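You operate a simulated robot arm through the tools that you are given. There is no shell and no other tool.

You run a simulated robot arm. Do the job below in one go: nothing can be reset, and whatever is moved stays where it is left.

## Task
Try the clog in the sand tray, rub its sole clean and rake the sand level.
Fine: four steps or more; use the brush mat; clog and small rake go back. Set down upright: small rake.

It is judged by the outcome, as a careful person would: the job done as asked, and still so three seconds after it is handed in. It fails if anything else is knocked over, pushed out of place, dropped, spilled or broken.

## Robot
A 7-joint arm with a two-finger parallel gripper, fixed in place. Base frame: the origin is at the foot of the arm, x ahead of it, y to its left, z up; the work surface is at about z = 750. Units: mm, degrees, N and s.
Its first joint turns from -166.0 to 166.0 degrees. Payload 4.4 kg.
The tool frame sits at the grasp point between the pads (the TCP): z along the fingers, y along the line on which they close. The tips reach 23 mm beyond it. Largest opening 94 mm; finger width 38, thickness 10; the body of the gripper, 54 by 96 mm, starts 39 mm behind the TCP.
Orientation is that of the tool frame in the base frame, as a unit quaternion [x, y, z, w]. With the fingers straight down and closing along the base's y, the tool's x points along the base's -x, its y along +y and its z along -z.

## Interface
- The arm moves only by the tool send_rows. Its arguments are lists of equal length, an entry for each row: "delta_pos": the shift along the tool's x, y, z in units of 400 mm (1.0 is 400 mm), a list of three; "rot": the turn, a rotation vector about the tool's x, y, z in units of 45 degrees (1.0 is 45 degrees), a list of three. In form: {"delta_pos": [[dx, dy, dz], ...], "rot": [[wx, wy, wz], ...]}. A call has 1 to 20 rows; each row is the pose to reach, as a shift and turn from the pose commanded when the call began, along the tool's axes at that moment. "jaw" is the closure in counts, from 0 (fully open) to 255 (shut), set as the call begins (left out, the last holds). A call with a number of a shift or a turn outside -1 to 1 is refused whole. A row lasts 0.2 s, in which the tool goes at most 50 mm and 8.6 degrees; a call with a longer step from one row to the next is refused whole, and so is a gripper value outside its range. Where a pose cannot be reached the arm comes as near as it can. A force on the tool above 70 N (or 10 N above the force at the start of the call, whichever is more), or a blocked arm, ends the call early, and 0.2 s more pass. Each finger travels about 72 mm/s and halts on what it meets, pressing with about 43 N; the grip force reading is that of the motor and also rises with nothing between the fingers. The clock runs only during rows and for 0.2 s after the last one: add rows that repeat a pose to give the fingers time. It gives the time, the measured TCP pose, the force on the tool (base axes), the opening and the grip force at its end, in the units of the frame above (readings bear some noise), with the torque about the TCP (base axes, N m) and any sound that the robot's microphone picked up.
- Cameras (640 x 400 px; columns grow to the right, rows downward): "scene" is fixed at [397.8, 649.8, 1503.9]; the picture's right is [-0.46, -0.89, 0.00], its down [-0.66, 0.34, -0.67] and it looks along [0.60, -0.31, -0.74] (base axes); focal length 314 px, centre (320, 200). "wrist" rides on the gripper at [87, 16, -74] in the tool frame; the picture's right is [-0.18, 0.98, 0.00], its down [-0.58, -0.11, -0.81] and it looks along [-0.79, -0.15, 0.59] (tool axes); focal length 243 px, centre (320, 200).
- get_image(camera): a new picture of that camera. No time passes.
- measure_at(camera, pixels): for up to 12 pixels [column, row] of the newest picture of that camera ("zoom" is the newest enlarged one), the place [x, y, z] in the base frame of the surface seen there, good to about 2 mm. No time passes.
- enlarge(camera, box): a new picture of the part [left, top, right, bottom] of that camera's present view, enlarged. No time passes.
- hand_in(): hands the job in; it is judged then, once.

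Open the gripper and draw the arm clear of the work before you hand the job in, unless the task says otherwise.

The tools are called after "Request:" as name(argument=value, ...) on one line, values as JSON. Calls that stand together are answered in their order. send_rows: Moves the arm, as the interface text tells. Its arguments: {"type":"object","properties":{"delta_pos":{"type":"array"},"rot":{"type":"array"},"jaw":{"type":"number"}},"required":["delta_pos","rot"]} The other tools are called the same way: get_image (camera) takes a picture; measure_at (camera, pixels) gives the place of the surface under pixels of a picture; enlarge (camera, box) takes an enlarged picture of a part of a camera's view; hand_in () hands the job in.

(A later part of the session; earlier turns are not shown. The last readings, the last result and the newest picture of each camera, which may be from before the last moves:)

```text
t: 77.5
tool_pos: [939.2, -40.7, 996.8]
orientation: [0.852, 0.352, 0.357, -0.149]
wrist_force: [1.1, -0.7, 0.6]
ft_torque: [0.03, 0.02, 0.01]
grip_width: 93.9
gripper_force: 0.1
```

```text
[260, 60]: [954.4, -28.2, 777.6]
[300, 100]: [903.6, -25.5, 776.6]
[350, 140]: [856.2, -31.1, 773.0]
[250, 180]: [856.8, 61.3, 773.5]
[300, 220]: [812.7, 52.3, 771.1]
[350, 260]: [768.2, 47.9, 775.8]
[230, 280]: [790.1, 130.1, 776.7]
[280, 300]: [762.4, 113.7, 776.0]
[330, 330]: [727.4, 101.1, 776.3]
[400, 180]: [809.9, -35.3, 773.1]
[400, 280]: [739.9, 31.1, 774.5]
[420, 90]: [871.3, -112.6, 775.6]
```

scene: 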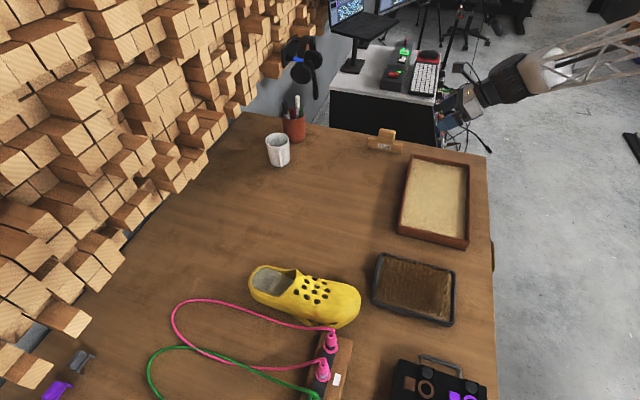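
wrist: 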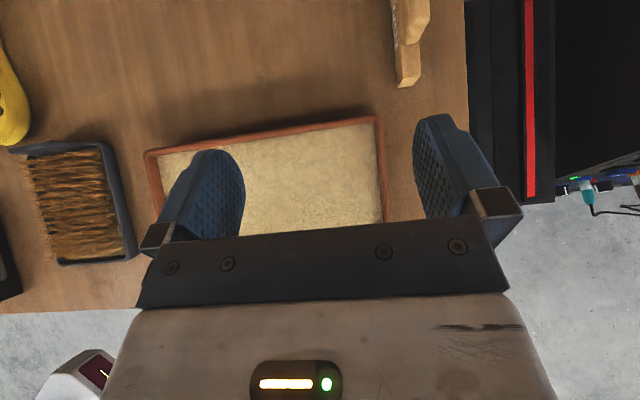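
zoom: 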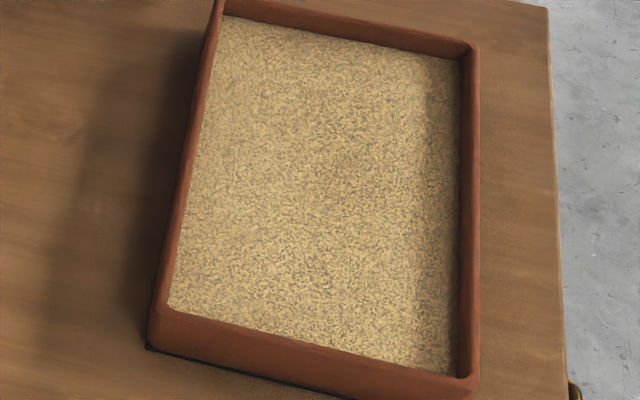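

The sand heights now vary from 771 to 778 mm (before: flat ≈774.5), so the steps did mark it. The rake's handle centre is about (1117,3), z 790–837; I try a pre-grasp pose behind it with 50° tilt to see whether the arm reaches.

Request:
send_rows(delta_pos=[[-0.002, 0.04, 0.055], [-0.005, 0.08, 0.11], [-0.008, 0.12, 0.165], [-0.01, 0.165, 0.22], [-0.013, 0.205, 0.275], [-0.0155, 0.2445, 0.327], [-0.0155, 0.2445, 0.327]], rot=[[0, 0.02, 0], [0, 0.04, 0], [0, 0.06, 0], [0, 0.08, 0], [0, 0.1, 0], [0, 0.11, 0], [0, 0.11, 0]])

Request:
get_image(camera="scene")

Request:
get_image(camera="wrist")

```text
t: 79.1
tool_pos: [1072.1, -45.8, 899.6]
orientation: [0.837, 0.346, 0.392, -0.163]
wrist_force: [-0.5, 0.4, 0.7]
ft_torque: [-0.02, -0.03, 0.0]
grip_width: 94.0
gripper_force: 0.1
```

```text
taken
```

scene: 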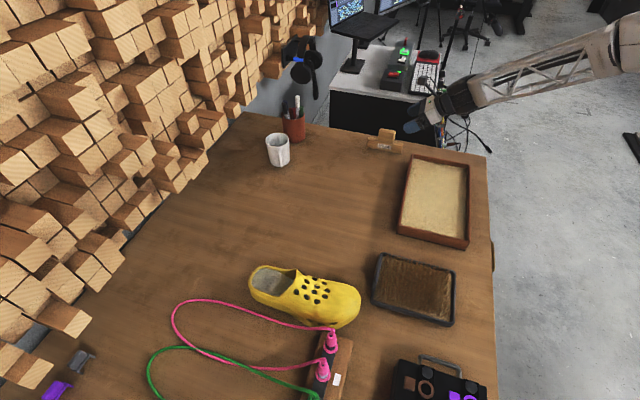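

```text
taken
```

wrist: 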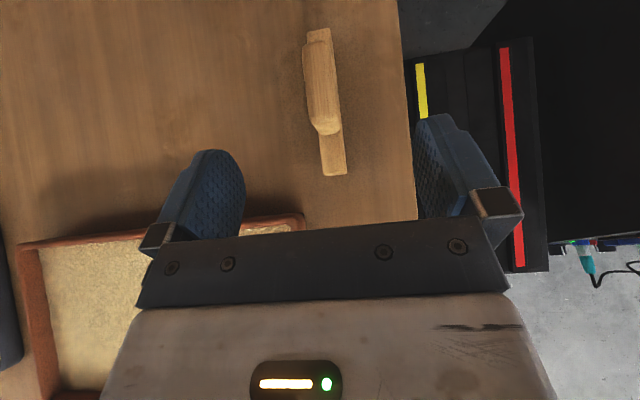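

The pose is reached exactly, and the wrist camera now looks down on the rake at (325,100). I enlarge and measure its handle precisely.

Request:
enlarge(camera="wrist", box=[260, 15, 400, 185])

Request:
measure_at(camera="wrist", pixels=[[306, 60], [311, 100], [315, 130], [330, 55], [337, 95], [340, 125], [322, 60], [325, 110], [330, 170], [345, 170], [318, 32], [330, 150]])

```text
2.35 times, centred on (330, 100) of wrist
```

zoom: 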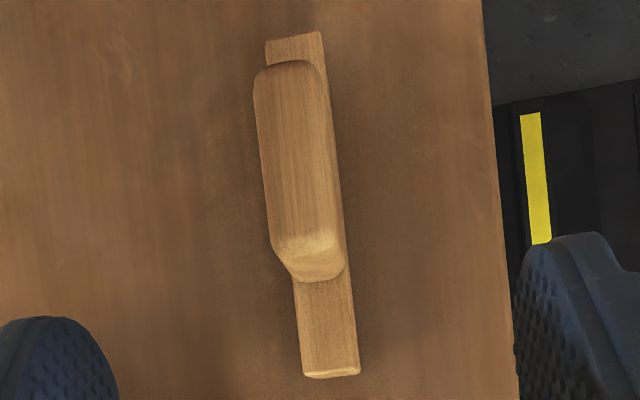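

```text
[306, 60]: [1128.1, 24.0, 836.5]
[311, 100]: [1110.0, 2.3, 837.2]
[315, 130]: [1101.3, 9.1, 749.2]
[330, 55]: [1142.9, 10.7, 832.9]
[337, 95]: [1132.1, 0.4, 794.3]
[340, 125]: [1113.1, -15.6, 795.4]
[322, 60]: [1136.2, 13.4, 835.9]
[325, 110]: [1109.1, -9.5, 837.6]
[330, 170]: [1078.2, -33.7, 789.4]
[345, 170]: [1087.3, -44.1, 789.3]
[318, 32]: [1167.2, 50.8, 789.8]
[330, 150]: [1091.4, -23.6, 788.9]
```

I measure the handle's left and right top edges in this zoom to get its centreline, angle and thickness.

Request:
measure_at(camera="zoom", pixels=[[260, 110], [264, 150], [268, 190], [272, 225], [318, 90], [322, 130], [326, 170], [330, 210], [336, 150], [340, 190], [290, 75], [305, 240]])

Request:
measure_at(camera="zoom", pixels=[[300, 300], [345, 300], [303, 340], [355, 340], [306, 368], [356, 365], [272, 45], [318, 45], [300, 260], [335, 260], [320, 275], [345, 275]])

```text
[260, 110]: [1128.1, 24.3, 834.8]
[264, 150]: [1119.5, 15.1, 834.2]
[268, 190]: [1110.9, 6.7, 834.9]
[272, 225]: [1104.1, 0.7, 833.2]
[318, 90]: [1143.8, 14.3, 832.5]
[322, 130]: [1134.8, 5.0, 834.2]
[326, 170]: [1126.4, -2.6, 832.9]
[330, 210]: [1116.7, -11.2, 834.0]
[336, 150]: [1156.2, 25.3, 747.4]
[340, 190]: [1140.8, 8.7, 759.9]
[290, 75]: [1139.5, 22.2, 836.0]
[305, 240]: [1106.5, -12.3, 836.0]
```

```text
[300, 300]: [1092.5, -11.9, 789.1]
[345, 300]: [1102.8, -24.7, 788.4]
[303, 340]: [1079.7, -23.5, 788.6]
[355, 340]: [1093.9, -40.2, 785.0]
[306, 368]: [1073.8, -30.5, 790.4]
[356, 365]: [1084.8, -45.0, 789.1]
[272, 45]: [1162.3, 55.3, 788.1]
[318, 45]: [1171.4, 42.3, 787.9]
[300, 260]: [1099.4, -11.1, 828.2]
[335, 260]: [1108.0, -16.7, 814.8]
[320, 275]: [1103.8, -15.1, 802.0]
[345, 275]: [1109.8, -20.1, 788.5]
```

The handle is ~19 mm thick, centred about (1122,6), aligned with my yaw within 1°. I approach along the tool axis, stopping ~23 mm short to check.

Request:
send_rows(delta_pos=[[-0.02, -0.002, 0.01], [-0.035, -0.004, 0.03], [-0.035, -0.004, 0.08], [-0.035, -0.004, 0.13], [-0.035, -0.004, 0.17], [-0.035, -0.004, 0.2], [-0.035, -0.004, 0.2]], rot=[[0, 0, 0], [0, 0, 0], [0, 0, 0], [0, 0, 0], [0, 0, 0], [0, 0, 0], [0, 0, 0]])

Request:
get_image(camera="wrist")

Request:
enlarge(camera="scene", box=[350, 90, 450, 170])

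```text
t: 80.7
tool_pos: [1107.8, -8.3, 839.9]
orientation: [0.837, 0.345, 0.392, -0.164]
wrist_force: [-1.7, 0.3, -0.7]
ft_torque: [0.01, -0.01, 0.03]
grip_width: 93.9
gripper_force: 0.0
```

```text
taken
```

wrist: 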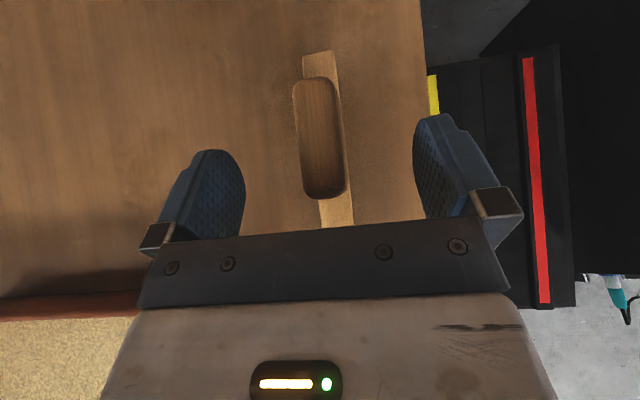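

```text
5.00 times, centred on (400, 130) of scene
```

zoom: 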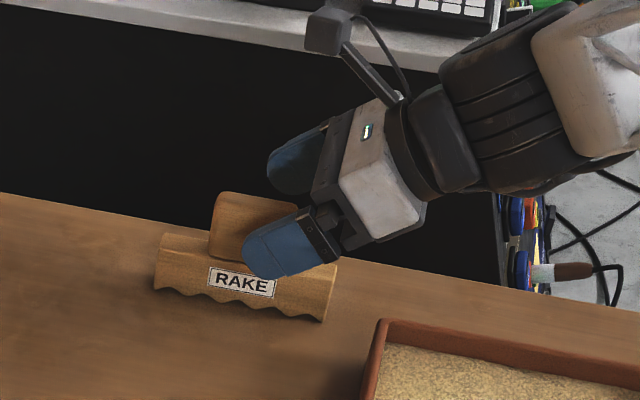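

TCP is ~23 mm short; I check lateral centring by measuring finger pads and handle edges in the wrist view.

Request:
measure_at(camera="wrist", pixels=[[243, 185], [240, 165], [420, 150], [425, 180], [297, 100], [301, 140], [307, 180], [335, 95], [340, 140], [345, 180], [320, 130], [225, 200]])

```text
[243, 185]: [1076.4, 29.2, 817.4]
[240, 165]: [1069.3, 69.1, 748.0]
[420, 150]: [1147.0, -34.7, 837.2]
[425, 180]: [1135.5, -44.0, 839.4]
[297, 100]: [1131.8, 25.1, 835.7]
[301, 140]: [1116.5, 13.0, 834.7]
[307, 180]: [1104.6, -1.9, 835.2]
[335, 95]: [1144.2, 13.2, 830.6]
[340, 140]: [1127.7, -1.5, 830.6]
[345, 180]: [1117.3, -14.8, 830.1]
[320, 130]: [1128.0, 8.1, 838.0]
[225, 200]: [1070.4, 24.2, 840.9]
```

The handle centre is ~3 mm to the tool's +y side; I correct that and advance the remaining 23 mm, then close the jaw on the handle.

Request:
send_rows(delta_pos=[[0, 0.0075, 0.005], [0, 0.0075, 0.025], [0, 0.0075, 0.045], [0, 0.0075, 0.0565], [0, 0.0075, 0.0565]], rot=[[0, 0, 0], [0, 0, 0], [0, 0, 0], [0, 0, 0], [0, 0, 0]])

Request:
get_image(camera="wrist")

Request:
enlarge(camera="scene", box=[350, 90, 450, 170])

```text
t: 81.9
tool_pos: [1123.1, 1.5, 823.1]
orientation: [0.837, 0.345, 0.393, -0.163]
wrist_force: [0.2, -0.3, -0.3]
ft_torque: [0.01, -0.01, 0.0]
grip_width: 94.1
gripper_force: 0.1
```

```text
taken
```

wrist: 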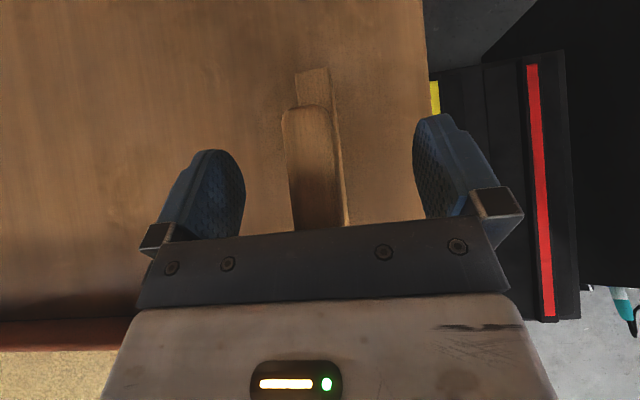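

```text
5.00 times, centred on (400, 130) of scene
```

zoom: 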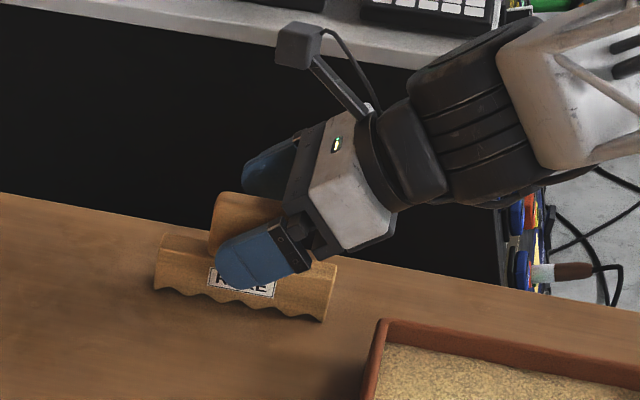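

Positioned around the handle with no contact. I close the jaw.

Request:
send_rows(delta_pos=[[0, 0, 0], [0, 0, 0], [0, 0, 0], [0, 0, 0], [0, 0, 0], [0, 0, 0]], rot=[[0, 0, 0], [0, 0, 0], [0, 0, 0], [0, 0, 0], [0, 0, 0], [0, 0, 0]], jaw=255)

Request:
get_image(camera="wrist")

Request:
enlarge(camera="scene", box=[350, 90, 450, 170])

```text
t: 83.3
tool_pos: [1122.6, 1.6, 823.6]
orientation: [0.837, 0.345, 0.393, -0.164]
wrist_force: [0.3, 0.1, 0.4]
ft_torque: [0.01, 0.02, 0.0]
grip_width: 21.4
gripper_force: 42.8
```

```text
taken
```

wrist: 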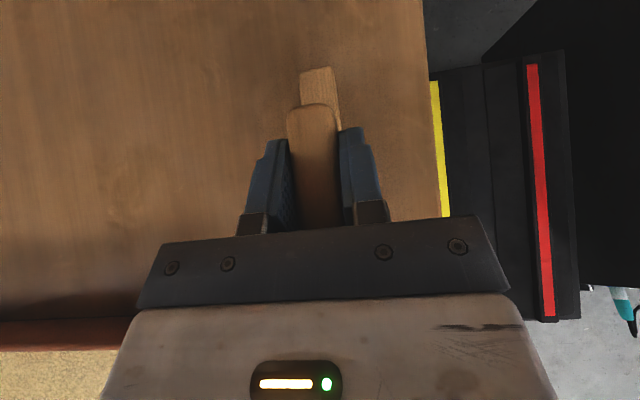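

```text
5.00 times, centred on (400, 130) of scene
```

zoom: 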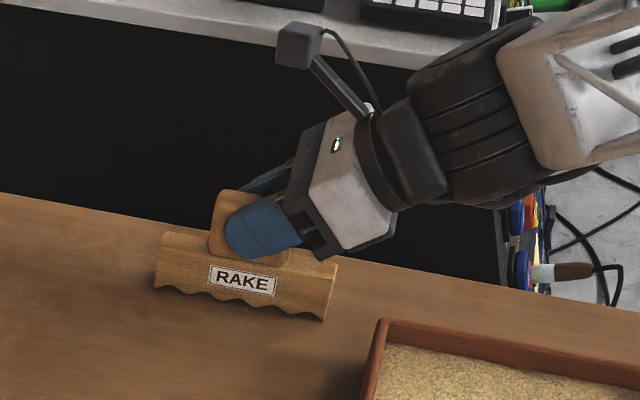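

The handle is gripped at 21.4 mm and the rake has not shifted. I lift it straight up 70 mm (in tool axes: +x and −z combined).

Request:
send_rows(delta_pos=[[0.02, 0, -0.0168], [0.05, 0, -0.042], [0.085, 0, -0.0714], [0.115, 0, -0.0965], [0.134, 0, -0.1125], [0.134, 0, -0.1125]], rot=[[0, 0, 0], [0, 0, 0], [0, 0, 0], [0, 0, 0], [0, 0, 0], [0, 0, 0]])

Request:
get_image(camera="scene")

Request:
enlarge(camera="scene", box=[350, 90, 480, 190])

```text
t: 84.7
tool_pos: [1122.5, 2.4, 894.1]
orientation: [0.836, 0.346, 0.393, -0.164]
wrist_force: [-0.2, 0.6, -0.4]
ft_torque: [0.0, 0.0, -0.01]
grip_width: 21.7
gripper_force: 43.6
```

```text
taken
```

scene: 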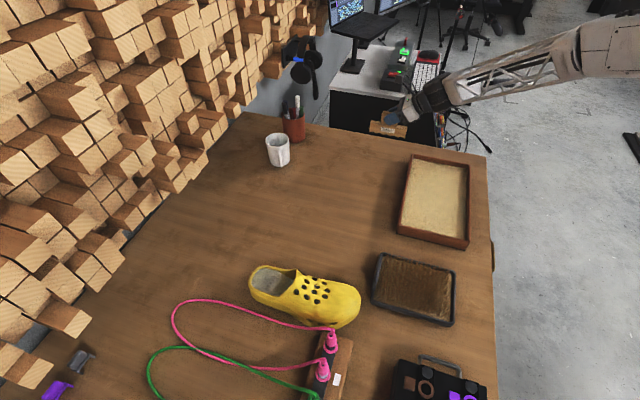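

```text
4.00 times, centred on (415, 140) of scene
```

zoom: 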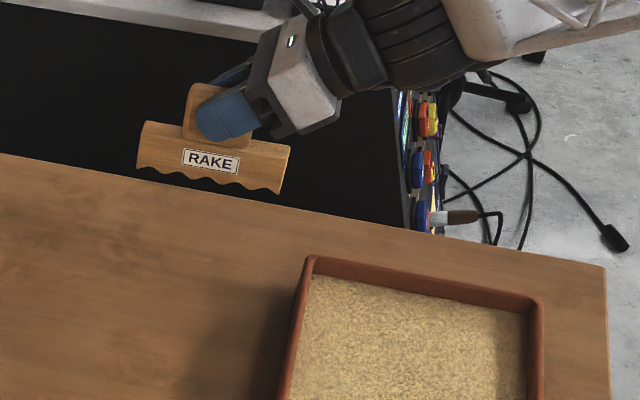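

The rake is held upright and level. I carry it over to the far end of the tray (left lane), still at z≈894 with the teeth well above the rim.

Request:
send_rows(delta_pos=[[-0.04, -0.027, -0.048], [-0.09, -0.06, -0.107], [-0.14, -0.093, -0.167], [-0.19, -0.127, -0.226], [-0.24, -0.16, -0.286], [-0.278, -0.185, -0.331], [-0.278, -0.185, -0.331]], rot=[[0, 0, 0], [0, 0, 0], [0, 0, 0], [0, 0, 0], [0, 0, 0], [0, 0, 0], [0, 0, 0]])

Request:
enlarge(camera="scene", box=[370, 110, 500, 250])

Request:
get_image(camera="wrist")

```text
t: 86.3
tool_pos: [948.8, -67.8, 893.8]
orientation: [0.837, 0.345, 0.393, -0.163]
wrist_force: [0.0, 0.3, -1.6]
ft_torque: [0.01, 0.0, -0.07]
grip_width: 21.6
gripper_force: 42.3
```

```text
2.86 times, centred on (435, 180) of scene
```

zoom: 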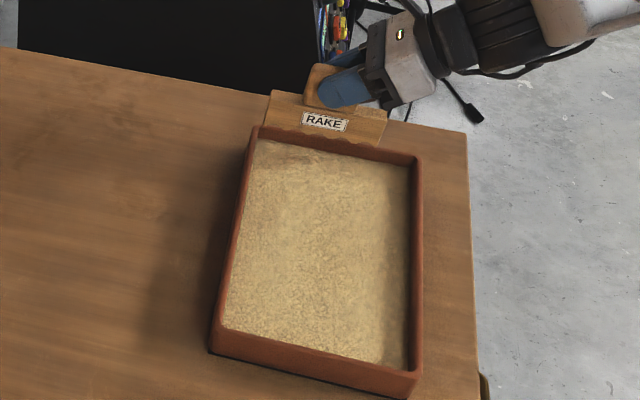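

```text
taken
```

wrist: 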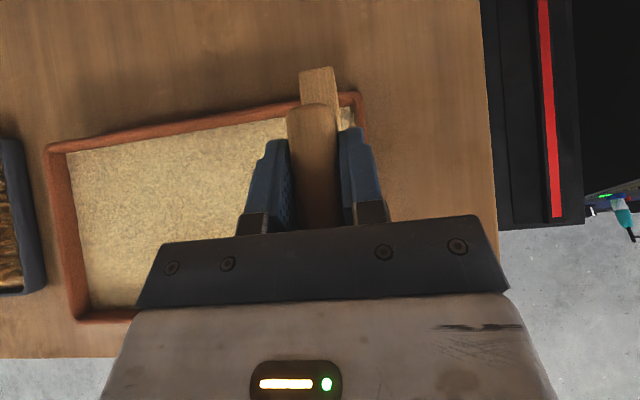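

The rake hovers over the far end. I measure its ends against the tray's inner walls to set safe lanes.

Request:
measure_at(camera="wrist", pixels=[[303, 72], [332, 68], [340, 80], [350, 98], [300, 106], [290, 112], [200, 125], [280, 115], [350, 110], [345, 120], [75, 150], [90, 300]])

Request:
measure_at(camera="scene", pixels=[[400, 148], [404, 147], [434, 159], [433, 153], [402, 156], [430, 162], [410, 160], [425, 163], [405, 166], [440, 170], [460, 175], [450, 172]])

```text
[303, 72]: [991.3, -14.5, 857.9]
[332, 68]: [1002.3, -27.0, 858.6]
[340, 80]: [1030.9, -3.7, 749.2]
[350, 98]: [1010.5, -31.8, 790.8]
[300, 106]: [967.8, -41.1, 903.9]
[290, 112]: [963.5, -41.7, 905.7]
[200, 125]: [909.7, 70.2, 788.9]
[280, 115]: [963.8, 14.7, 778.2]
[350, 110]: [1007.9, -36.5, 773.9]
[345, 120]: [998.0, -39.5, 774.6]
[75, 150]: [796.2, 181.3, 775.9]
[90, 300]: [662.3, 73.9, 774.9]
```

```text
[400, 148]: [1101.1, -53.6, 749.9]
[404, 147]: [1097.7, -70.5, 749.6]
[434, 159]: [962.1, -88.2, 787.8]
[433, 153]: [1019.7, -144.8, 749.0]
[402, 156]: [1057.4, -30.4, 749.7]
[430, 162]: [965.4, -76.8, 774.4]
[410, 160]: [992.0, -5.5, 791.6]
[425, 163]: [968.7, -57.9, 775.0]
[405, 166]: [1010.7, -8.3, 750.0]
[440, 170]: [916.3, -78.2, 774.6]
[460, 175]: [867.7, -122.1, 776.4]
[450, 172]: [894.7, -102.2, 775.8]
```

The tray's inner walls are at e1 −163…+161 and e2 −91…+90; the rake reaches 67 mm one way and ~58 mm the other from the TCP. I shift to a safe left lane and lower the teeth to ≈778, just above the sand.

Request:
send_rows(delta_pos=[[-0.0072, 0.01, -0.0086], [-0.03, 0.01, 0.011], [-0.055, 0.01, 0.032], [-0.075, 0.01, 0.048], [-0.0873, 0.01, 0.0586], [-0.0873, 0.01, 0.0586]], rot=[[0, 0, 0], [0, 0, 0], [0, 0, 0], [0, 0, 0], [0, 0, 0], [0, 0, 0]])

Request:
enlarge(camera="scene", box=[380, 130, 490, 250])

Request:
get_image(camera="wrist")

```text
t: 87.7
tool_pos: [948.0, -74.5, 852.2]
orientation: [0.836, 0.346, 0.393, -0.164]
wrist_force: [-0.3, 0.1, -1.0]
ft_torque: [0.01, 0.01, -0.02]
grip_width: 21.6
gripper_force: 43.2
```

```text
3.33 times, centred on (435, 190) of scene
```

zoom: 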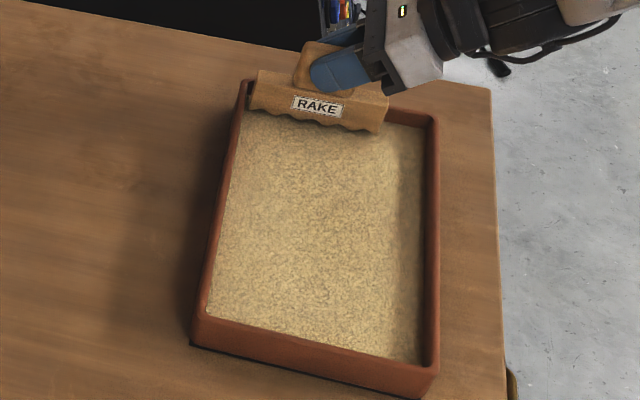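

```text
taken
```

wrist: 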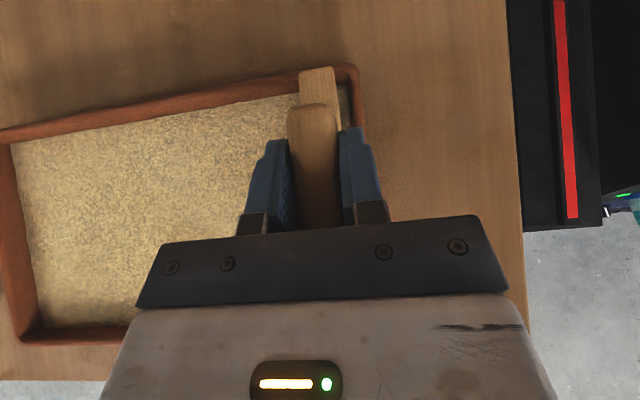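

Rake sits inside the tray at the far end, clear of the rims. I lower 4 mm so the teeth touch the sand and read the force.

Request:
send_rows(delta_pos=[[-0.0038, 0, 0.0032], [-0.0077, 0, 0.0064], [-0.0077, 0, 0.0064]], rot=[[0, 0, 0], [0, 0, 0], [0, 0, 0]])

```text
t: 88.5
tool_pos: [947.8, -73.9, 846.6]
orientation: [0.837, 0.345, 0.392, -0.163]
wrist_force: [0.0, -0.3, -0.6]
ft_torque: [0.01, -0.04, -0.03]
grip_width: 21.6
gripper_force: 43.1
```

No resistance yet at teeth ≈774. I lower 3 mm into the sand and draw the rake slowly the length of the left lane toward the near end.

Request:
send_rows(delta_pos=[[-0.0057, 0, 0.0048], [-0.0057, -0.02, 0.0048], [-0.0057, -0.06, 0.0048], [-0.0057, -0.1, 0.0048], [-0.0057, -0.14, 0.0048], [-0.0057, -0.18, 0.0048], [-0.0057, -0.22, 0.0048], [-0.0057, -0.26, 0.0048], [-0.0057, -0.3, 0.0048], [-0.0057, -0.34, 0.0048], [-0.0057, -0.38, 0.0048], [-0.0057, -0.42, 0.0048], [-0.0057, -0.46, 0.0048], [-0.0057, -0.5, 0.0048], [-0.0057, -0.54, 0.0048], [-0.0057, -0.58, 0.0048], [-0.0057, -0.62, 0.0048], [-0.0057, -0.66, 0.0048], [-0.0057, -0.7, 0.0048], [-0.0057, -0.722, 0.0048]], rot=[[0, 0, 0], [0, 0, 0], [0, 0, 0], [0, 0, 0], [0, 0, 0], [0, 0, 0], [0, 0, 0], [0, 0, 0], [0, 0, 0], [0, 0, 0], [0, 0, 0], [0, 0, 0], [0, 0, 0], [0, 0, 0], [0, 0, 0], [0, 0, 0], [0, 0, 0], [0, 0, 0], [0, 0, 0], [0, 0, 0]])

Request:
enlarge(camera="scene", box=[380, 140, 490, 260])

Request:
get_image(camera="wrist")

```text
t: 92.7
tool_pos: [743.3, 129.4, 843.9]
orientation: [0.837, 0.345, 0.393, -0.163]
wrist_force: [1.0, 0.4, -1.8]
ft_torque: [-0.01, 0.02, 0.0]
grip_width: 21.7
gripper_force: 43.5
```

```text
3.33 times, centred on (435, 200) of scene
```

zoom: 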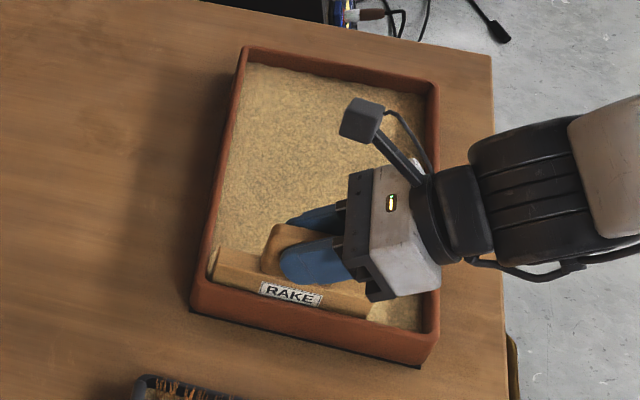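

```text
taken
```

wrist: 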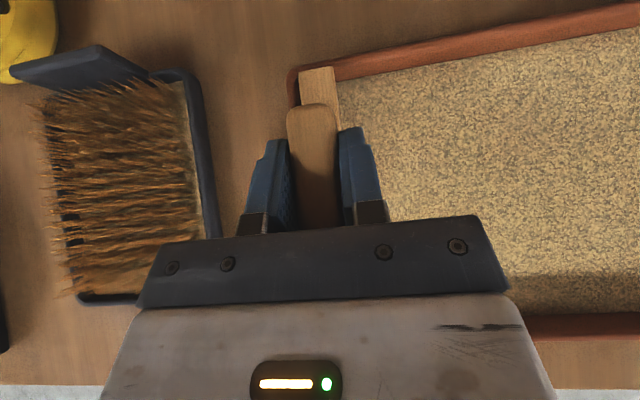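

The stroke went smoothly without force, rake upright at the near end. I measure sand heights over the raked and unraked parts.

Request:
measure_at(camera="wrist", pixels=[[370, 100], [420, 100], [480, 90], [540, 80], [600, 70], [420, 150], [500, 140], [580, 130], [440, 200], [540, 200], [620, 200], [580, 270]])

Request:
measure_at(camera="scene", pixels=[[415, 165], [425, 168], [435, 171], [445, 174], [455, 177], [410, 180], [420, 185], [430, 190], [408, 200], [418, 205], [406, 215], [416, 215]])

```text
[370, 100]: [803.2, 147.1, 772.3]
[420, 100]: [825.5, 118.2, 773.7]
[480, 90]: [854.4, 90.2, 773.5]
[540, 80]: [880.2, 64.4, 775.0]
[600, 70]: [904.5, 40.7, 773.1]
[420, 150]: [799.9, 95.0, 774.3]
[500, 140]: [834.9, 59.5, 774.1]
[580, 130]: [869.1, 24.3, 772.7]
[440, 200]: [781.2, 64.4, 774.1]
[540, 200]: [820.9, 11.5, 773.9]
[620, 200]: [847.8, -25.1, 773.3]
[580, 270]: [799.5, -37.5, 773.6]
```

```text
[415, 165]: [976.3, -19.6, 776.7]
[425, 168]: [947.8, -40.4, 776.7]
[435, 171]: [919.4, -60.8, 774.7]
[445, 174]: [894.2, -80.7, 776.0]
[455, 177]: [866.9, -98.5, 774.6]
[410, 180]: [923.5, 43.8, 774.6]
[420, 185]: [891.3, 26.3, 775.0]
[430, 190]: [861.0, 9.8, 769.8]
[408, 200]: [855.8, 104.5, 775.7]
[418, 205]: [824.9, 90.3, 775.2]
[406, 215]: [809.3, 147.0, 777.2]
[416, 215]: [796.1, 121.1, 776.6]
```

Heights look near level within the 2 mm measuring noise. I rake the same lane back to the far end, then will do the right lane.

Request:
send_rows(delta_pos=[[0, 0.022, 0], [0, 0.06, 0], [0, 0.1, 0], [0, 0.14, 0], [0, 0.18, 0], [0, 0.22, 0], [0, 0.26, 0], [0, 0.3, 0], [0, 0.34, 0], [0, 0.38, 0], [0, 0.42, 0], [0, 0.46, 0], [0, 0.5, 0], [0, 0.54, 0], [0, 0.58, 0], [0, 0.62, 0], [0, 0.66, 0], [0, 0.7, 0], [0, 0.725, 0], [0, 0.725, 0]], rot=[[0, 0, 0], [0, 0, 0], [0, 0, 0], [0, 0, 0], [0, 0, 0], [0, 0, 0], [0, 0, 0], [0, 0, 0], [0, 0, 0], [0, 0, 0], [0, 0, 0], [0, 0, 0], [0, 0, 0], [0, 0, 0], [0, 0, 0], [0, 0, 0], [0, 0, 0], [0, 0, 0], [0, 0, 0], [0, 0, 0]])

Request:
send_rows(delta_pos=[[0.03, 0, -0.025], [0.01, 0, -0.06], [-0.02, 0, -0.09], [-0.0423, 0, -0.1113], [-0.0723, 0, -0.0862], [-0.0723, 0, -0.0862]], rot=[[0, 0, 0], [0, 0, 0], [0, 0, 0], [0, 0, 0], [0, 0, 0], [0, 0, 0]])

Request:
enlarge(camera="scene", box=[380, 130, 490, 250])

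```text
t: 96.9
tool_pos: [950.3, -75.0, 844.8]
orientation: [0.836, 0.346, 0.393, -0.164]
wrist_force: [0.5, -0.2, -2.0]
ft_torque: [0.01, -0.02, -0.03]
grip_width: 21.4
gripper_force: 43.2
```

```text
t: 98.3
tool_pos: [917.1, -106.6, 843.4]
orientation: [0.836, 0.347, 0.392, -0.164]
wrist_force: [0.0, 0.2, -0.8]
ft_torque: [-0.03, -0.01, 0.0]
grip_width: 21.5
gripper_force: 43.0
```

```text
3.33 times, centred on (435, 190) of scene
```

zoom: 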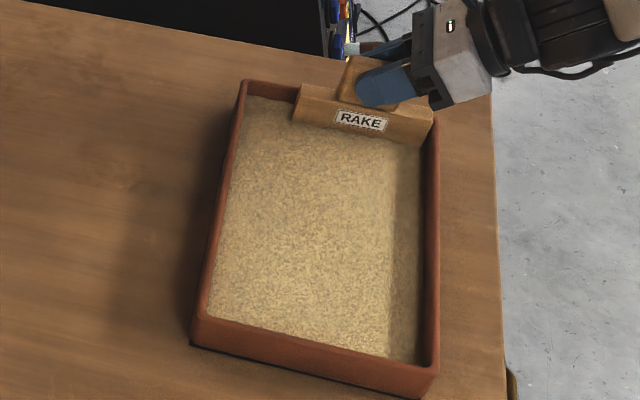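

The rake is now in the right lane at the far end, inside the wall and without contact force. I rake this lane toward the near end and back.

Request:
send_rows(delta_pos=[[0, -0.02, 0], [0, -0.06, 0], [0, -0.1, 0], [0, -0.14, 0], [0, -0.18, 0], [0, -0.22, 0], [0, -0.26, 0], [0, -0.3, 0], [0, -0.34, 0], [0, -0.38, 0], [0, -0.42, 0], [0, -0.46, 0], [0, -0.5, 0], [0, -0.54, 0], [0, -0.58, 0], [0, -0.62, 0], [0, -0.66, 0], [0, -0.7, 0], [0, -0.725, 0], [0, -0.725, 0]], rot=[[0, 0, 0], [0, 0, 0], [0, 0, 0], [0, 0, 0], [0, 0, 0], [0, 0, 0], [0, 0, 0], [0, 0, 0], [0, 0, 0], [0, 0, 0], [0, 0, 0], [0, 0, 0], [0, 0, 0], [0, 0, 0], [0, 0, 0], [0, 0, 0], [0, 0, 0], [0, 0, 0], [0, 0, 0], [0, 0, 0]])

Request:
enlarge(camera="scene", box=[380, 140, 490, 260])

Request:
get_image(camera="wrist")

```text
t: 102.5
tool_pos: [712.4, 100.3, 845.4]
orientation: [0.836, 0.346, 0.393, -0.164]
wrist_force: [-0.1, 0.2, -1.1]
ft_torque: [0.01, 0.01, -0.03]
grip_width: 21.2
gripper_force: 42.8
```

```text
3.33 times, centred on (435, 200) of scene
```

zoom: 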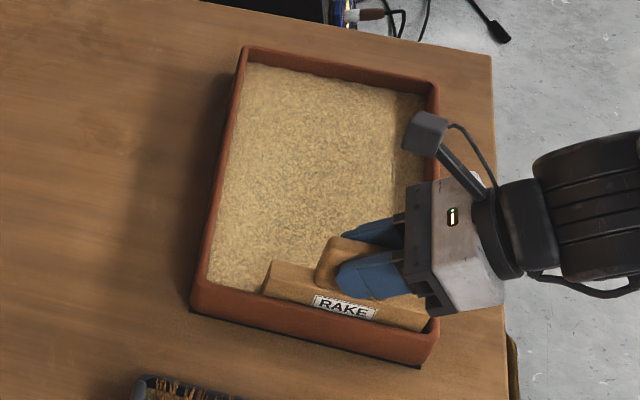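

```text
taken
```

wrist: 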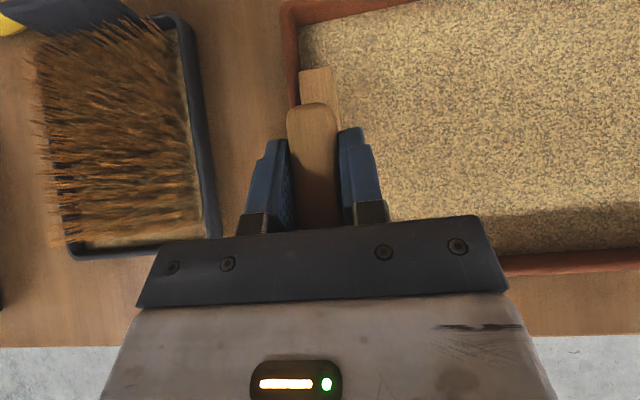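

Right lane raked once. I measure a grid of sand heights from the wrist view.

Request:
measure_at(camera="wrist", pixels=[[330, 40], [400, 40], [470, 40], [540, 40], [610, 40], [380, 110], [460, 110], [540, 110], [620, 110], [420, 180], [520, 180], [620, 180]])

Request:
measure_at(camera="scene", pixels=[[415, 165], [425, 168], [435, 171], [445, 174], [410, 185], [420, 190], [430, 195], [440, 198], [405, 210], [415, 212], [425, 214], [404, 220]])

```text
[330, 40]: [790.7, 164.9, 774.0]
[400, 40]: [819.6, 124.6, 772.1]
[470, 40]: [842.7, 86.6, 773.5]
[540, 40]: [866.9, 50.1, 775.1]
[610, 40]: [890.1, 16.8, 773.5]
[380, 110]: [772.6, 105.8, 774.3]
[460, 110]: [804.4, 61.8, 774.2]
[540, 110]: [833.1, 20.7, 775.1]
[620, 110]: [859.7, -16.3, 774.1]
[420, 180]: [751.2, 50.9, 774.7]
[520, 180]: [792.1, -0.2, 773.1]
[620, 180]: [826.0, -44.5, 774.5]
```

```text
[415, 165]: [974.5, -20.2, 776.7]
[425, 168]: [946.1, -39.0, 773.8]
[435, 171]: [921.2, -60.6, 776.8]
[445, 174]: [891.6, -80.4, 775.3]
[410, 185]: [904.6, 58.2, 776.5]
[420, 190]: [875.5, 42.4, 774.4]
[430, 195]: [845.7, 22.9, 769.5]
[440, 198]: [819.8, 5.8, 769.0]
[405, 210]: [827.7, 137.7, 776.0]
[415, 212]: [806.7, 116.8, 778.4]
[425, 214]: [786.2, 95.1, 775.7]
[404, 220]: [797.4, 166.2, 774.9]
```

The scene readings in the middle (≈769) and the wrist readings there (≈774–775) disagree. I measure dense clusters to average out the noise.

Request:
measure_at(camera="scene", pixels=[[428, 193], [430, 193], [432, 193], [428, 195], [432, 196], [434, 198], [436, 198], [438, 197], [440, 196], [442, 198], [426, 200], [432, 200]])

Request:
measure_at(camera="wrist", pixels=[[530, 100], [540, 105], [550, 110], [560, 115], [570, 105], [580, 100], [560, 90], [550, 120], [570, 125], [580, 130], [590, 120], [600, 110]])

Request:
enlarge(camera="scene", box=[400, 155, 470, 225])

```text
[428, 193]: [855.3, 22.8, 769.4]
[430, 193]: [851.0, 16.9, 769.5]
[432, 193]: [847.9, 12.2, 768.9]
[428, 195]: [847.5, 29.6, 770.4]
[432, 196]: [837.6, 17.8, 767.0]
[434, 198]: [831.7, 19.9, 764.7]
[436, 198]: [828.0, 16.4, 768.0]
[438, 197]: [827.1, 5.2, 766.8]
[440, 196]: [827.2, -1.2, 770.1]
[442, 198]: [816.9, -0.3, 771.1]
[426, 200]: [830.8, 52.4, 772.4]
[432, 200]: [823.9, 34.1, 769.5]
```

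```text
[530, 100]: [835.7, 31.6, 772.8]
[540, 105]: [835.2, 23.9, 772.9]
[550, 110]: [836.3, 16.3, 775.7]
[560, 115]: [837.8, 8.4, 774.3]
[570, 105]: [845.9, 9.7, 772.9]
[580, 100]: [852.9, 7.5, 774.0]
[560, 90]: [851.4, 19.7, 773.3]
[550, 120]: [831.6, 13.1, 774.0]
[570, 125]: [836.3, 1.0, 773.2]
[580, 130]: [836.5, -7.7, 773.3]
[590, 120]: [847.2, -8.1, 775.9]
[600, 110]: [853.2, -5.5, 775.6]
```

```text
5.71 times, centred on (435, 190) of scene
```

zoom: 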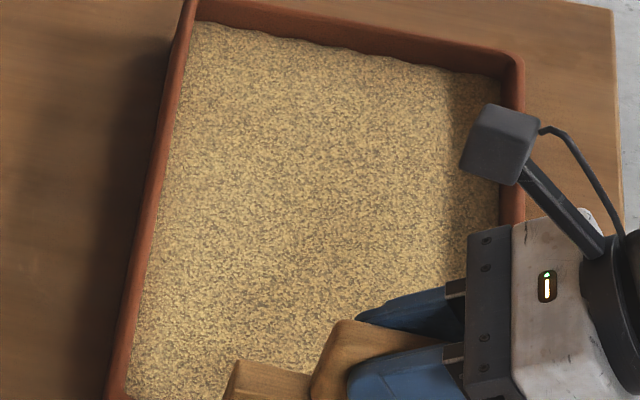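

The "scene" readings came from the older scene picture (before raking), which explains it: the middle was ≈768 then and is ≈774 now. I take a new scene picture and measure again.

Request:
get_image(camera="scene")

Request:
measure_at(camera="scene", pixels=[[415, 165], [425, 168], [435, 171], [445, 174], [455, 175], [410, 185], [420, 190], [430, 195], [438, 196], [405, 210], [415, 212], [404, 220]])

Request:
measure_at(camera="scene", pixels=[[428, 193], [432, 193], [434, 198], [436, 195], [426, 200], [420, 205], [412, 200], [415, 180], [425, 180], [435, 183], [442, 182], [440, 190]])

```text
taken
```

scene: 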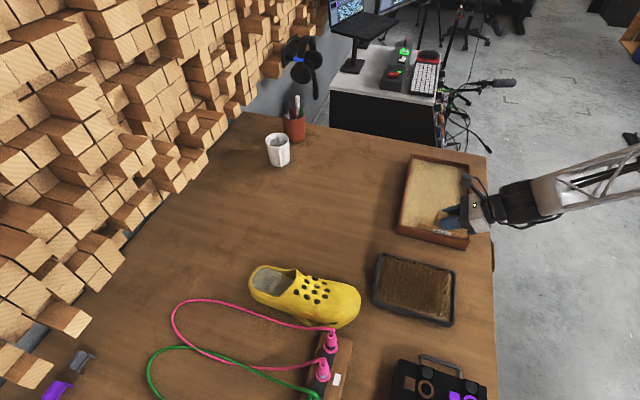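

```text
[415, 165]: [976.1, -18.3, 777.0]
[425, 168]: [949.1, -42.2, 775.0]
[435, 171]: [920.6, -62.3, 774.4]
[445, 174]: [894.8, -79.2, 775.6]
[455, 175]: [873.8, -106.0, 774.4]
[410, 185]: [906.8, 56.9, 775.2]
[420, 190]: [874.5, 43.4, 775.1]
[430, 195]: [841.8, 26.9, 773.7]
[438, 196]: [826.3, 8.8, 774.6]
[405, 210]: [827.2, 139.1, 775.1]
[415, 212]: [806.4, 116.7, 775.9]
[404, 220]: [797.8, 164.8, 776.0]
```

```text
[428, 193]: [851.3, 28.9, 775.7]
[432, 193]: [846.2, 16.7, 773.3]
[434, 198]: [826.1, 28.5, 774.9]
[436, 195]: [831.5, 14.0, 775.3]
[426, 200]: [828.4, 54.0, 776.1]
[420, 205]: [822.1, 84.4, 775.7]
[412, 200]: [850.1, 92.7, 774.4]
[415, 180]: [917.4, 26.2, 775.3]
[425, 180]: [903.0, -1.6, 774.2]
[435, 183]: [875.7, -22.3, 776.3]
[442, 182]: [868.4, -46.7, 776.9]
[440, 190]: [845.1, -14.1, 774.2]
```

Now the sand reads 773–777, mostly 774–776, so the raking levels it. I rake the right lane back to the far end.

Request:
send_rows(delta_pos=[[0, 0.022, 0], [0, 0.06, 0], [0, 0.1, 0], [0, 0.14, 0], [0, 0.18, 0], [0, 0.22, 0], [0, 0.26, 0], [0, 0.3, 0], [0, 0.34, 0], [0, 0.38, 0], [0, 0.42, 0], [0, 0.46, 0], [0, 0.5, 0], [0, 0.54, 0], [0, 0.58, 0], [0, 0.62, 0], [0, 0.66, 0], [0, 0.7, 0], [0, 0.725, 0], [0, 0.725, 0]], rot=[[0, 0, 0], [0, 0, 0], [0, 0, 0], [0, 0, 0], [0, 0, 0], [0, 0, 0], [0, 0, 0], [0, 0, 0], [0, 0, 0], [0, 0, 0], [0, 0, 0], [0, 0, 0], [0, 0, 0], [0, 0, 0], [0, 0, 0], [0, 0, 0], [0, 0, 0], [0, 0, 0], [0, 0, 0], [0, 0, 0]])

Request:
get_image(camera="scene")

Request:
measure_at(camera="scene", pixels=[[412, 172], [418, 176], [430, 180], [440, 182], [452, 185], [458, 187], [410, 195], [420, 198], [430, 200], [440, 203], [450, 206], [458, 208]])

Request:
measure_at(camera="scene", pixels=[[408, 210], [416, 213], [425, 216], [435, 218], [445, 221], [456, 224], [405, 222], [415, 225], [425, 228], [436, 231], [448, 234], [457, 233]])

```text
t: 106.7
tool_pos: [917.1, -107.7, 843.7]
orientation: [0.836, 0.346, 0.392, -0.165]
wrist_force: [-0.8, -0.6, -1.2]
ft_torque: [-0.01, 0.04, -0.01]
grip_width: 21.9
gripper_force: 43.1
```

```text
taken
```

scene: 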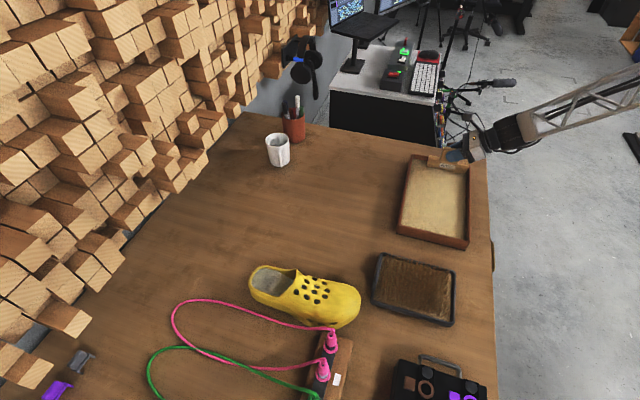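

```text
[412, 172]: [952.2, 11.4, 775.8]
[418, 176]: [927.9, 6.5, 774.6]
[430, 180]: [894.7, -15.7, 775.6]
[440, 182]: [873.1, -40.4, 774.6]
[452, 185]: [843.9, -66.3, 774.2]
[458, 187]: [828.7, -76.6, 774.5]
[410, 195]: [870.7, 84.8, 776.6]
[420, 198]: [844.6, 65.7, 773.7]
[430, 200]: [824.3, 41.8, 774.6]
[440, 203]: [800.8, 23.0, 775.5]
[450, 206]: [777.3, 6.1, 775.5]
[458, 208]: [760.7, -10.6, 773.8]
```

```text
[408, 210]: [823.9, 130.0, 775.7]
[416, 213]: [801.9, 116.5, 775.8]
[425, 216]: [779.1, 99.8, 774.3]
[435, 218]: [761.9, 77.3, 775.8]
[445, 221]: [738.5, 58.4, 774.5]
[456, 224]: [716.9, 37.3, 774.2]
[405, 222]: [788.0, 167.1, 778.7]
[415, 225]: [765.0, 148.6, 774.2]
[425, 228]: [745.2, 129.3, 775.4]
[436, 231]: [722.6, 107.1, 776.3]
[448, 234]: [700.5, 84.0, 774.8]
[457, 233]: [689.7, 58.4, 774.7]
```

Nearly everything reads 774–776; the near-left corner shows one 778.7. I lift, go back to the left lane and give it another full pass, ending further toward that corner.

Request:
send_rows(delta_pos=[[0.03, 0, -0.025], [0.055, 0, 0.005], [0.08, 0, 0.035], [0.1044, 0, 0.0637], [0.0744, 0, 0.0887], [0.0744, 0, 0.0887]], rot=[[0, 0, 0], [0, 0, 0], [0, 0, 0], [0, 0, 0], [0, 0, 0], [0, 0, 0]])

Request:
send_rows(delta_pos=[[0, -0.02, 0], [0, -0.06, 0], [0, -0.1, 0], [0, -0.14, 0], [0, -0.18, 0], [0, -0.22, 0], [0, -0.26, 0], [0, -0.3, 0], [0, -0.34, 0], [0, -0.38, 0], [0, -0.42, 0], [0, -0.46, 0], [0, -0.5, 0], [0, -0.54, 0], [0, -0.58, 0], [0, -0.62, 0], [0, -0.66, 0], [0, -0.7, 0], [0, -0.735, 0], [0, -0.735, 0]], rot=[[0, 0, 0], [0, 0, 0], [0, 0, 0], [0, 0, 0], [0, 0, 0], [0, 0, 0], [0, 0, 0], [0, 0, 0], [0, 0, 0], [0, 0, 0], [0, 0, 0], [0, 0, 0], [0, 0, 0], [0, 0, 0], [0, 0, 0], [0, 0, 0], [0, 0, 0], [0, 0, 0], [0, 0, 0], [0, 0, 0]])

Request:
send_rows(delta_pos=[[0, 0.022, 0], [0, 0.06, 0], [0, 0.1, 0], [0, 0.14, 0], [0, 0.18, 0], [0, 0.22, 0], [0, 0.26, 0], [0, 0.3, 0], [0, 0.34, 0], [0, 0.38, 0], [0, 0.42, 0], [0, 0.46, 0], [0, 0.5, 0], [0, 0.54, 0], [0, 0.58, 0], [0, 0.62, 0], [0, 0.66, 0], [0, 0.7, 0], [0, 0.738, 0], [0, 0.738, 0]], rot=[[0, 0, 0], [0, 0, 0], [0, 0, 0], [0, 0, 0], [0, 0, 0], [0, 0, 0], [0, 0, 0], [0, 0, 0], [0, 0, 0], [0, 0, 0], [0, 0, 0], [0, 0, 0], [0, 0, 0], [0, 0, 0], [0, 0, 0], [0, 0, 0], [0, 0, 0], [0, 0, 0], [0, 0, 0], [0, 0, 0]])

Request:
get_image(camera="scene")

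```text
t: 108.1
tool_pos: [948.7, -73.5, 845.0]
orientation: [0.836, 0.346, 0.392, -0.164]
wrist_force: [0.6, -0.4, -0.3]
ft_torque: [-0.01, -0.02, -0.02]
grip_width: 21.5
gripper_force: 43.0
```

```text
t: 112.3
tool_pos: [742.6, 133.6, 846.4]
orientation: [0.837, 0.346, 0.392, -0.163]
wrist_force: [0.6, -0.5, -0.2]
ft_torque: [-0.02, 0.02, 0.01]
grip_width: 21.5
gripper_force: 43.1
```

```text
t: 116.5
tool_pos: [951.4, -74.1, 844.3]
orientation: [0.837, 0.346, 0.393, -0.163]
wrist_force: [-0.4, -0.5, -0.8]
ft_torque: [-0.02, 0.03, 0.01]
grip_width: 21.5
gripper_force: 43.2
```

```text
taken
```

scene: 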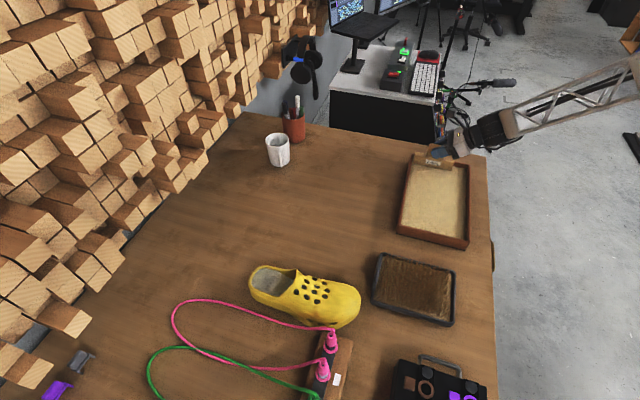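

I check the sand again over a wide grid in the new scene picture, including the corners.

Request:
measure_at(camera="scene", pixels=[[412, 175], [422, 178], [432, 180], [442, 183], [452, 185], [460, 185], [408, 195], [420, 198], [432, 200], [444, 203], [456, 206], [461, 175]])

Request:
measure_at(camera="scene", pixels=[[406, 212], [416, 214], [428, 217], [440, 220], [452, 222], [460, 222], [403, 222], [405, 223], [412, 226], [424, 229], [438, 232], [458, 236]])

Request:
enlarge(camera="scene", box=[395, 150, 475, 245])

```text
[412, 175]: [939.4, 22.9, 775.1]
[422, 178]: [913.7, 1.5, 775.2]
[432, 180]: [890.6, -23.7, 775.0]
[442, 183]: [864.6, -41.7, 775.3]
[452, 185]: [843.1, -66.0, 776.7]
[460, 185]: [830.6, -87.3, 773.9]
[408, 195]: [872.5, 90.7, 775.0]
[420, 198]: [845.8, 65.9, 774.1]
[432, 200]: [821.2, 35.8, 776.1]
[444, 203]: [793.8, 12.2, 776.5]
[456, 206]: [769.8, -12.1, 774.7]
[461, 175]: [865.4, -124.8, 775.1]
```

```text
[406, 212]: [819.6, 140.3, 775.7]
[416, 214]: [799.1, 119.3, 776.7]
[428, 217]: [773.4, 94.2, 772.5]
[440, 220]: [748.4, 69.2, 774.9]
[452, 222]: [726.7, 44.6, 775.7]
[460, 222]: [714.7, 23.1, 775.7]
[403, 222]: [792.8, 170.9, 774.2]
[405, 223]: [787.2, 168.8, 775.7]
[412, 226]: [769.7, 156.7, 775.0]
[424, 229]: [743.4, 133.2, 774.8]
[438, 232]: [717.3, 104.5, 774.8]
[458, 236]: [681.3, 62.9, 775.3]
```

```text
4.21 times, centred on (435, 198) of scene
```

zoom: 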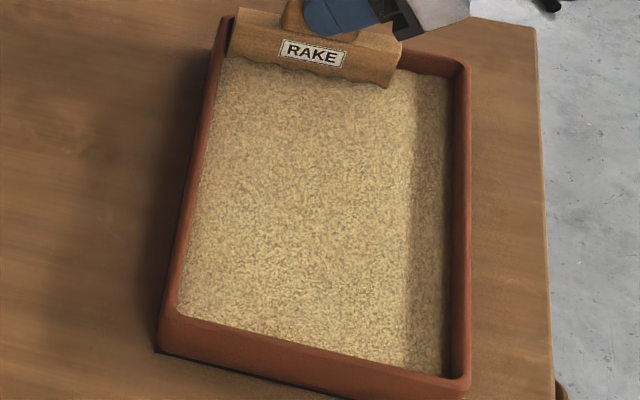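

The sand is level everywhere within the measuring noise (≈775). I lift the rake straight out of the tray and carry it back above its place.

Request:
send_rows(delta_pos=[[0.025, 0, -0.021], [0.06, 0, -0.0504], [0.09, 0, -0.0755], [0.1053, 0, -0.0884], [0.1053, 0, -0.0884]], rot=[[0, 0, 0], [0, 0, 0], [0, 0, 0], [0, 0, 0], [0, 0, 0]])

Request:
send_rows(delta_pos=[[0.035, 0.021, 0.042], [0.08, 0.048, 0.095], [0.13, 0.078, 0.155], [0.18, 0.107, 0.214], [0.23, 0.137, 0.274], [0.265, 0.158, 0.316], [0.2831, 0.169, 0.3372], [0.2831, 0.169, 0.3372]], rot=[[0, 0, 0], [0, 0, 0], [0, 0, 0], [0, 0, 0], [0, 0, 0], [0, 0, 0], [0, 0, 0], [0, 0, 0]])

Request:
enlarge(camera="scene", box=[350, 90, 480, 190])

Request:
get_image(camera="wrist")

```text
t: 117.7
tool_pos: [950.3, -74.5, 899.6]
orientation: [0.837, 0.346, 0.392, -0.163]
wrist_force: [1.1, 0.2, -1.0]
ft_torque: [-0.02, 0.03, 0.02]
grip_width: 21.7
gripper_force: 42.7
```

```text
t: 119.5
tool_pos: [1121.1, 2.5, 899.2]
orientation: [0.837, 0.345, 0.393, -0.163]
wrist_force: [0.3, -0.3, -0.4]
ft_torque: [-0.02, -0.01, -0.02]
grip_width: 21.4
gripper_force: 42.7
```

```text
4.00 times, centred on (415, 140) of scene
```

zoom: 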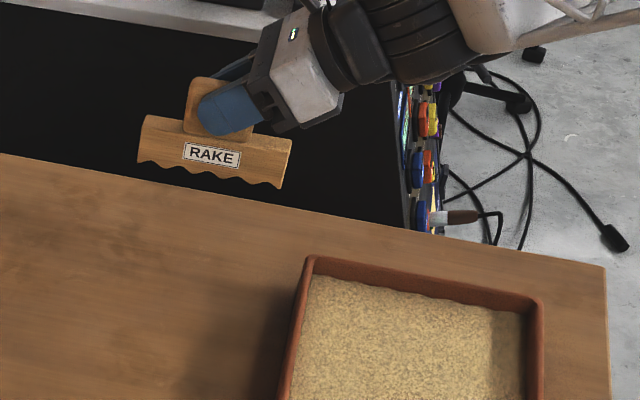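

```text
taken
```

wrist: 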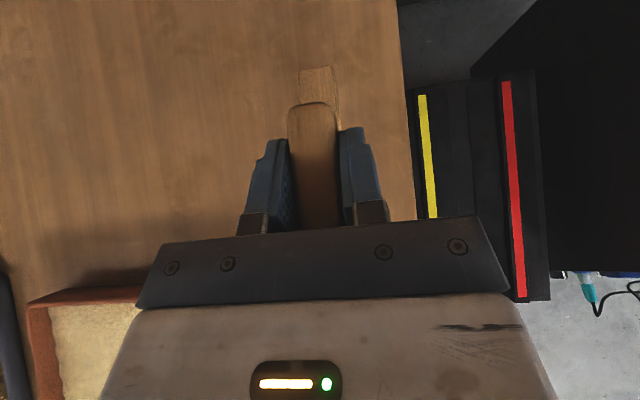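

The rake is still held exactly as before. Before setting it down I check the sand's far edge, which looks slightly wavy at zoom (310–530, 275–310).

Request:
get_image(camera="scene")

Request:
enlarge(camera="scene", box=[395, 150, 480, 215])

Request:
measure_at(camera="zoom", pixels=[[160, 90], [200, 95], [250, 100], [300, 108], [350, 115], [400, 125], [440, 132], [160, 115], [220, 120], [290, 130], [360, 140], [430, 150]])

```text
taken
```

scene: 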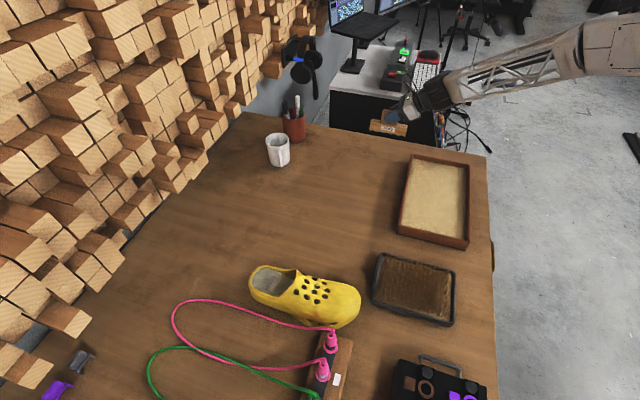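

```text
6.15 times, centred on (438, 182) of scene
```

zoom: 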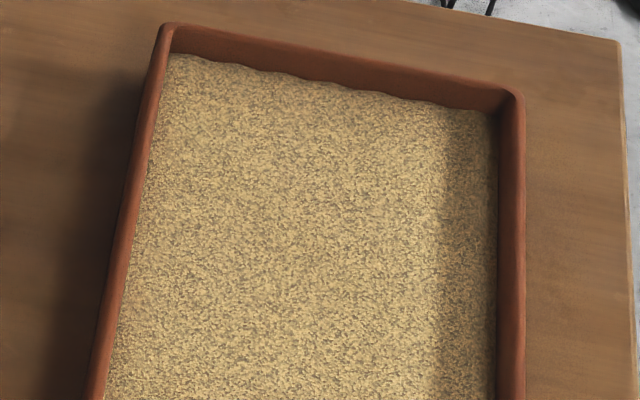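

```text
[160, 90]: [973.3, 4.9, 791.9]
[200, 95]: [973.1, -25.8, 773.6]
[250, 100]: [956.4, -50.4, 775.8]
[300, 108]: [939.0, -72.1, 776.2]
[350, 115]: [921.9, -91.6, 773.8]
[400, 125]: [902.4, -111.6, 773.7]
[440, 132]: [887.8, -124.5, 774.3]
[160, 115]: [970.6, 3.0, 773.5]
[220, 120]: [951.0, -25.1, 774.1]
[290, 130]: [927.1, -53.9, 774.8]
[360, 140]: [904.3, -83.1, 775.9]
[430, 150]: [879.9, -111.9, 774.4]
```

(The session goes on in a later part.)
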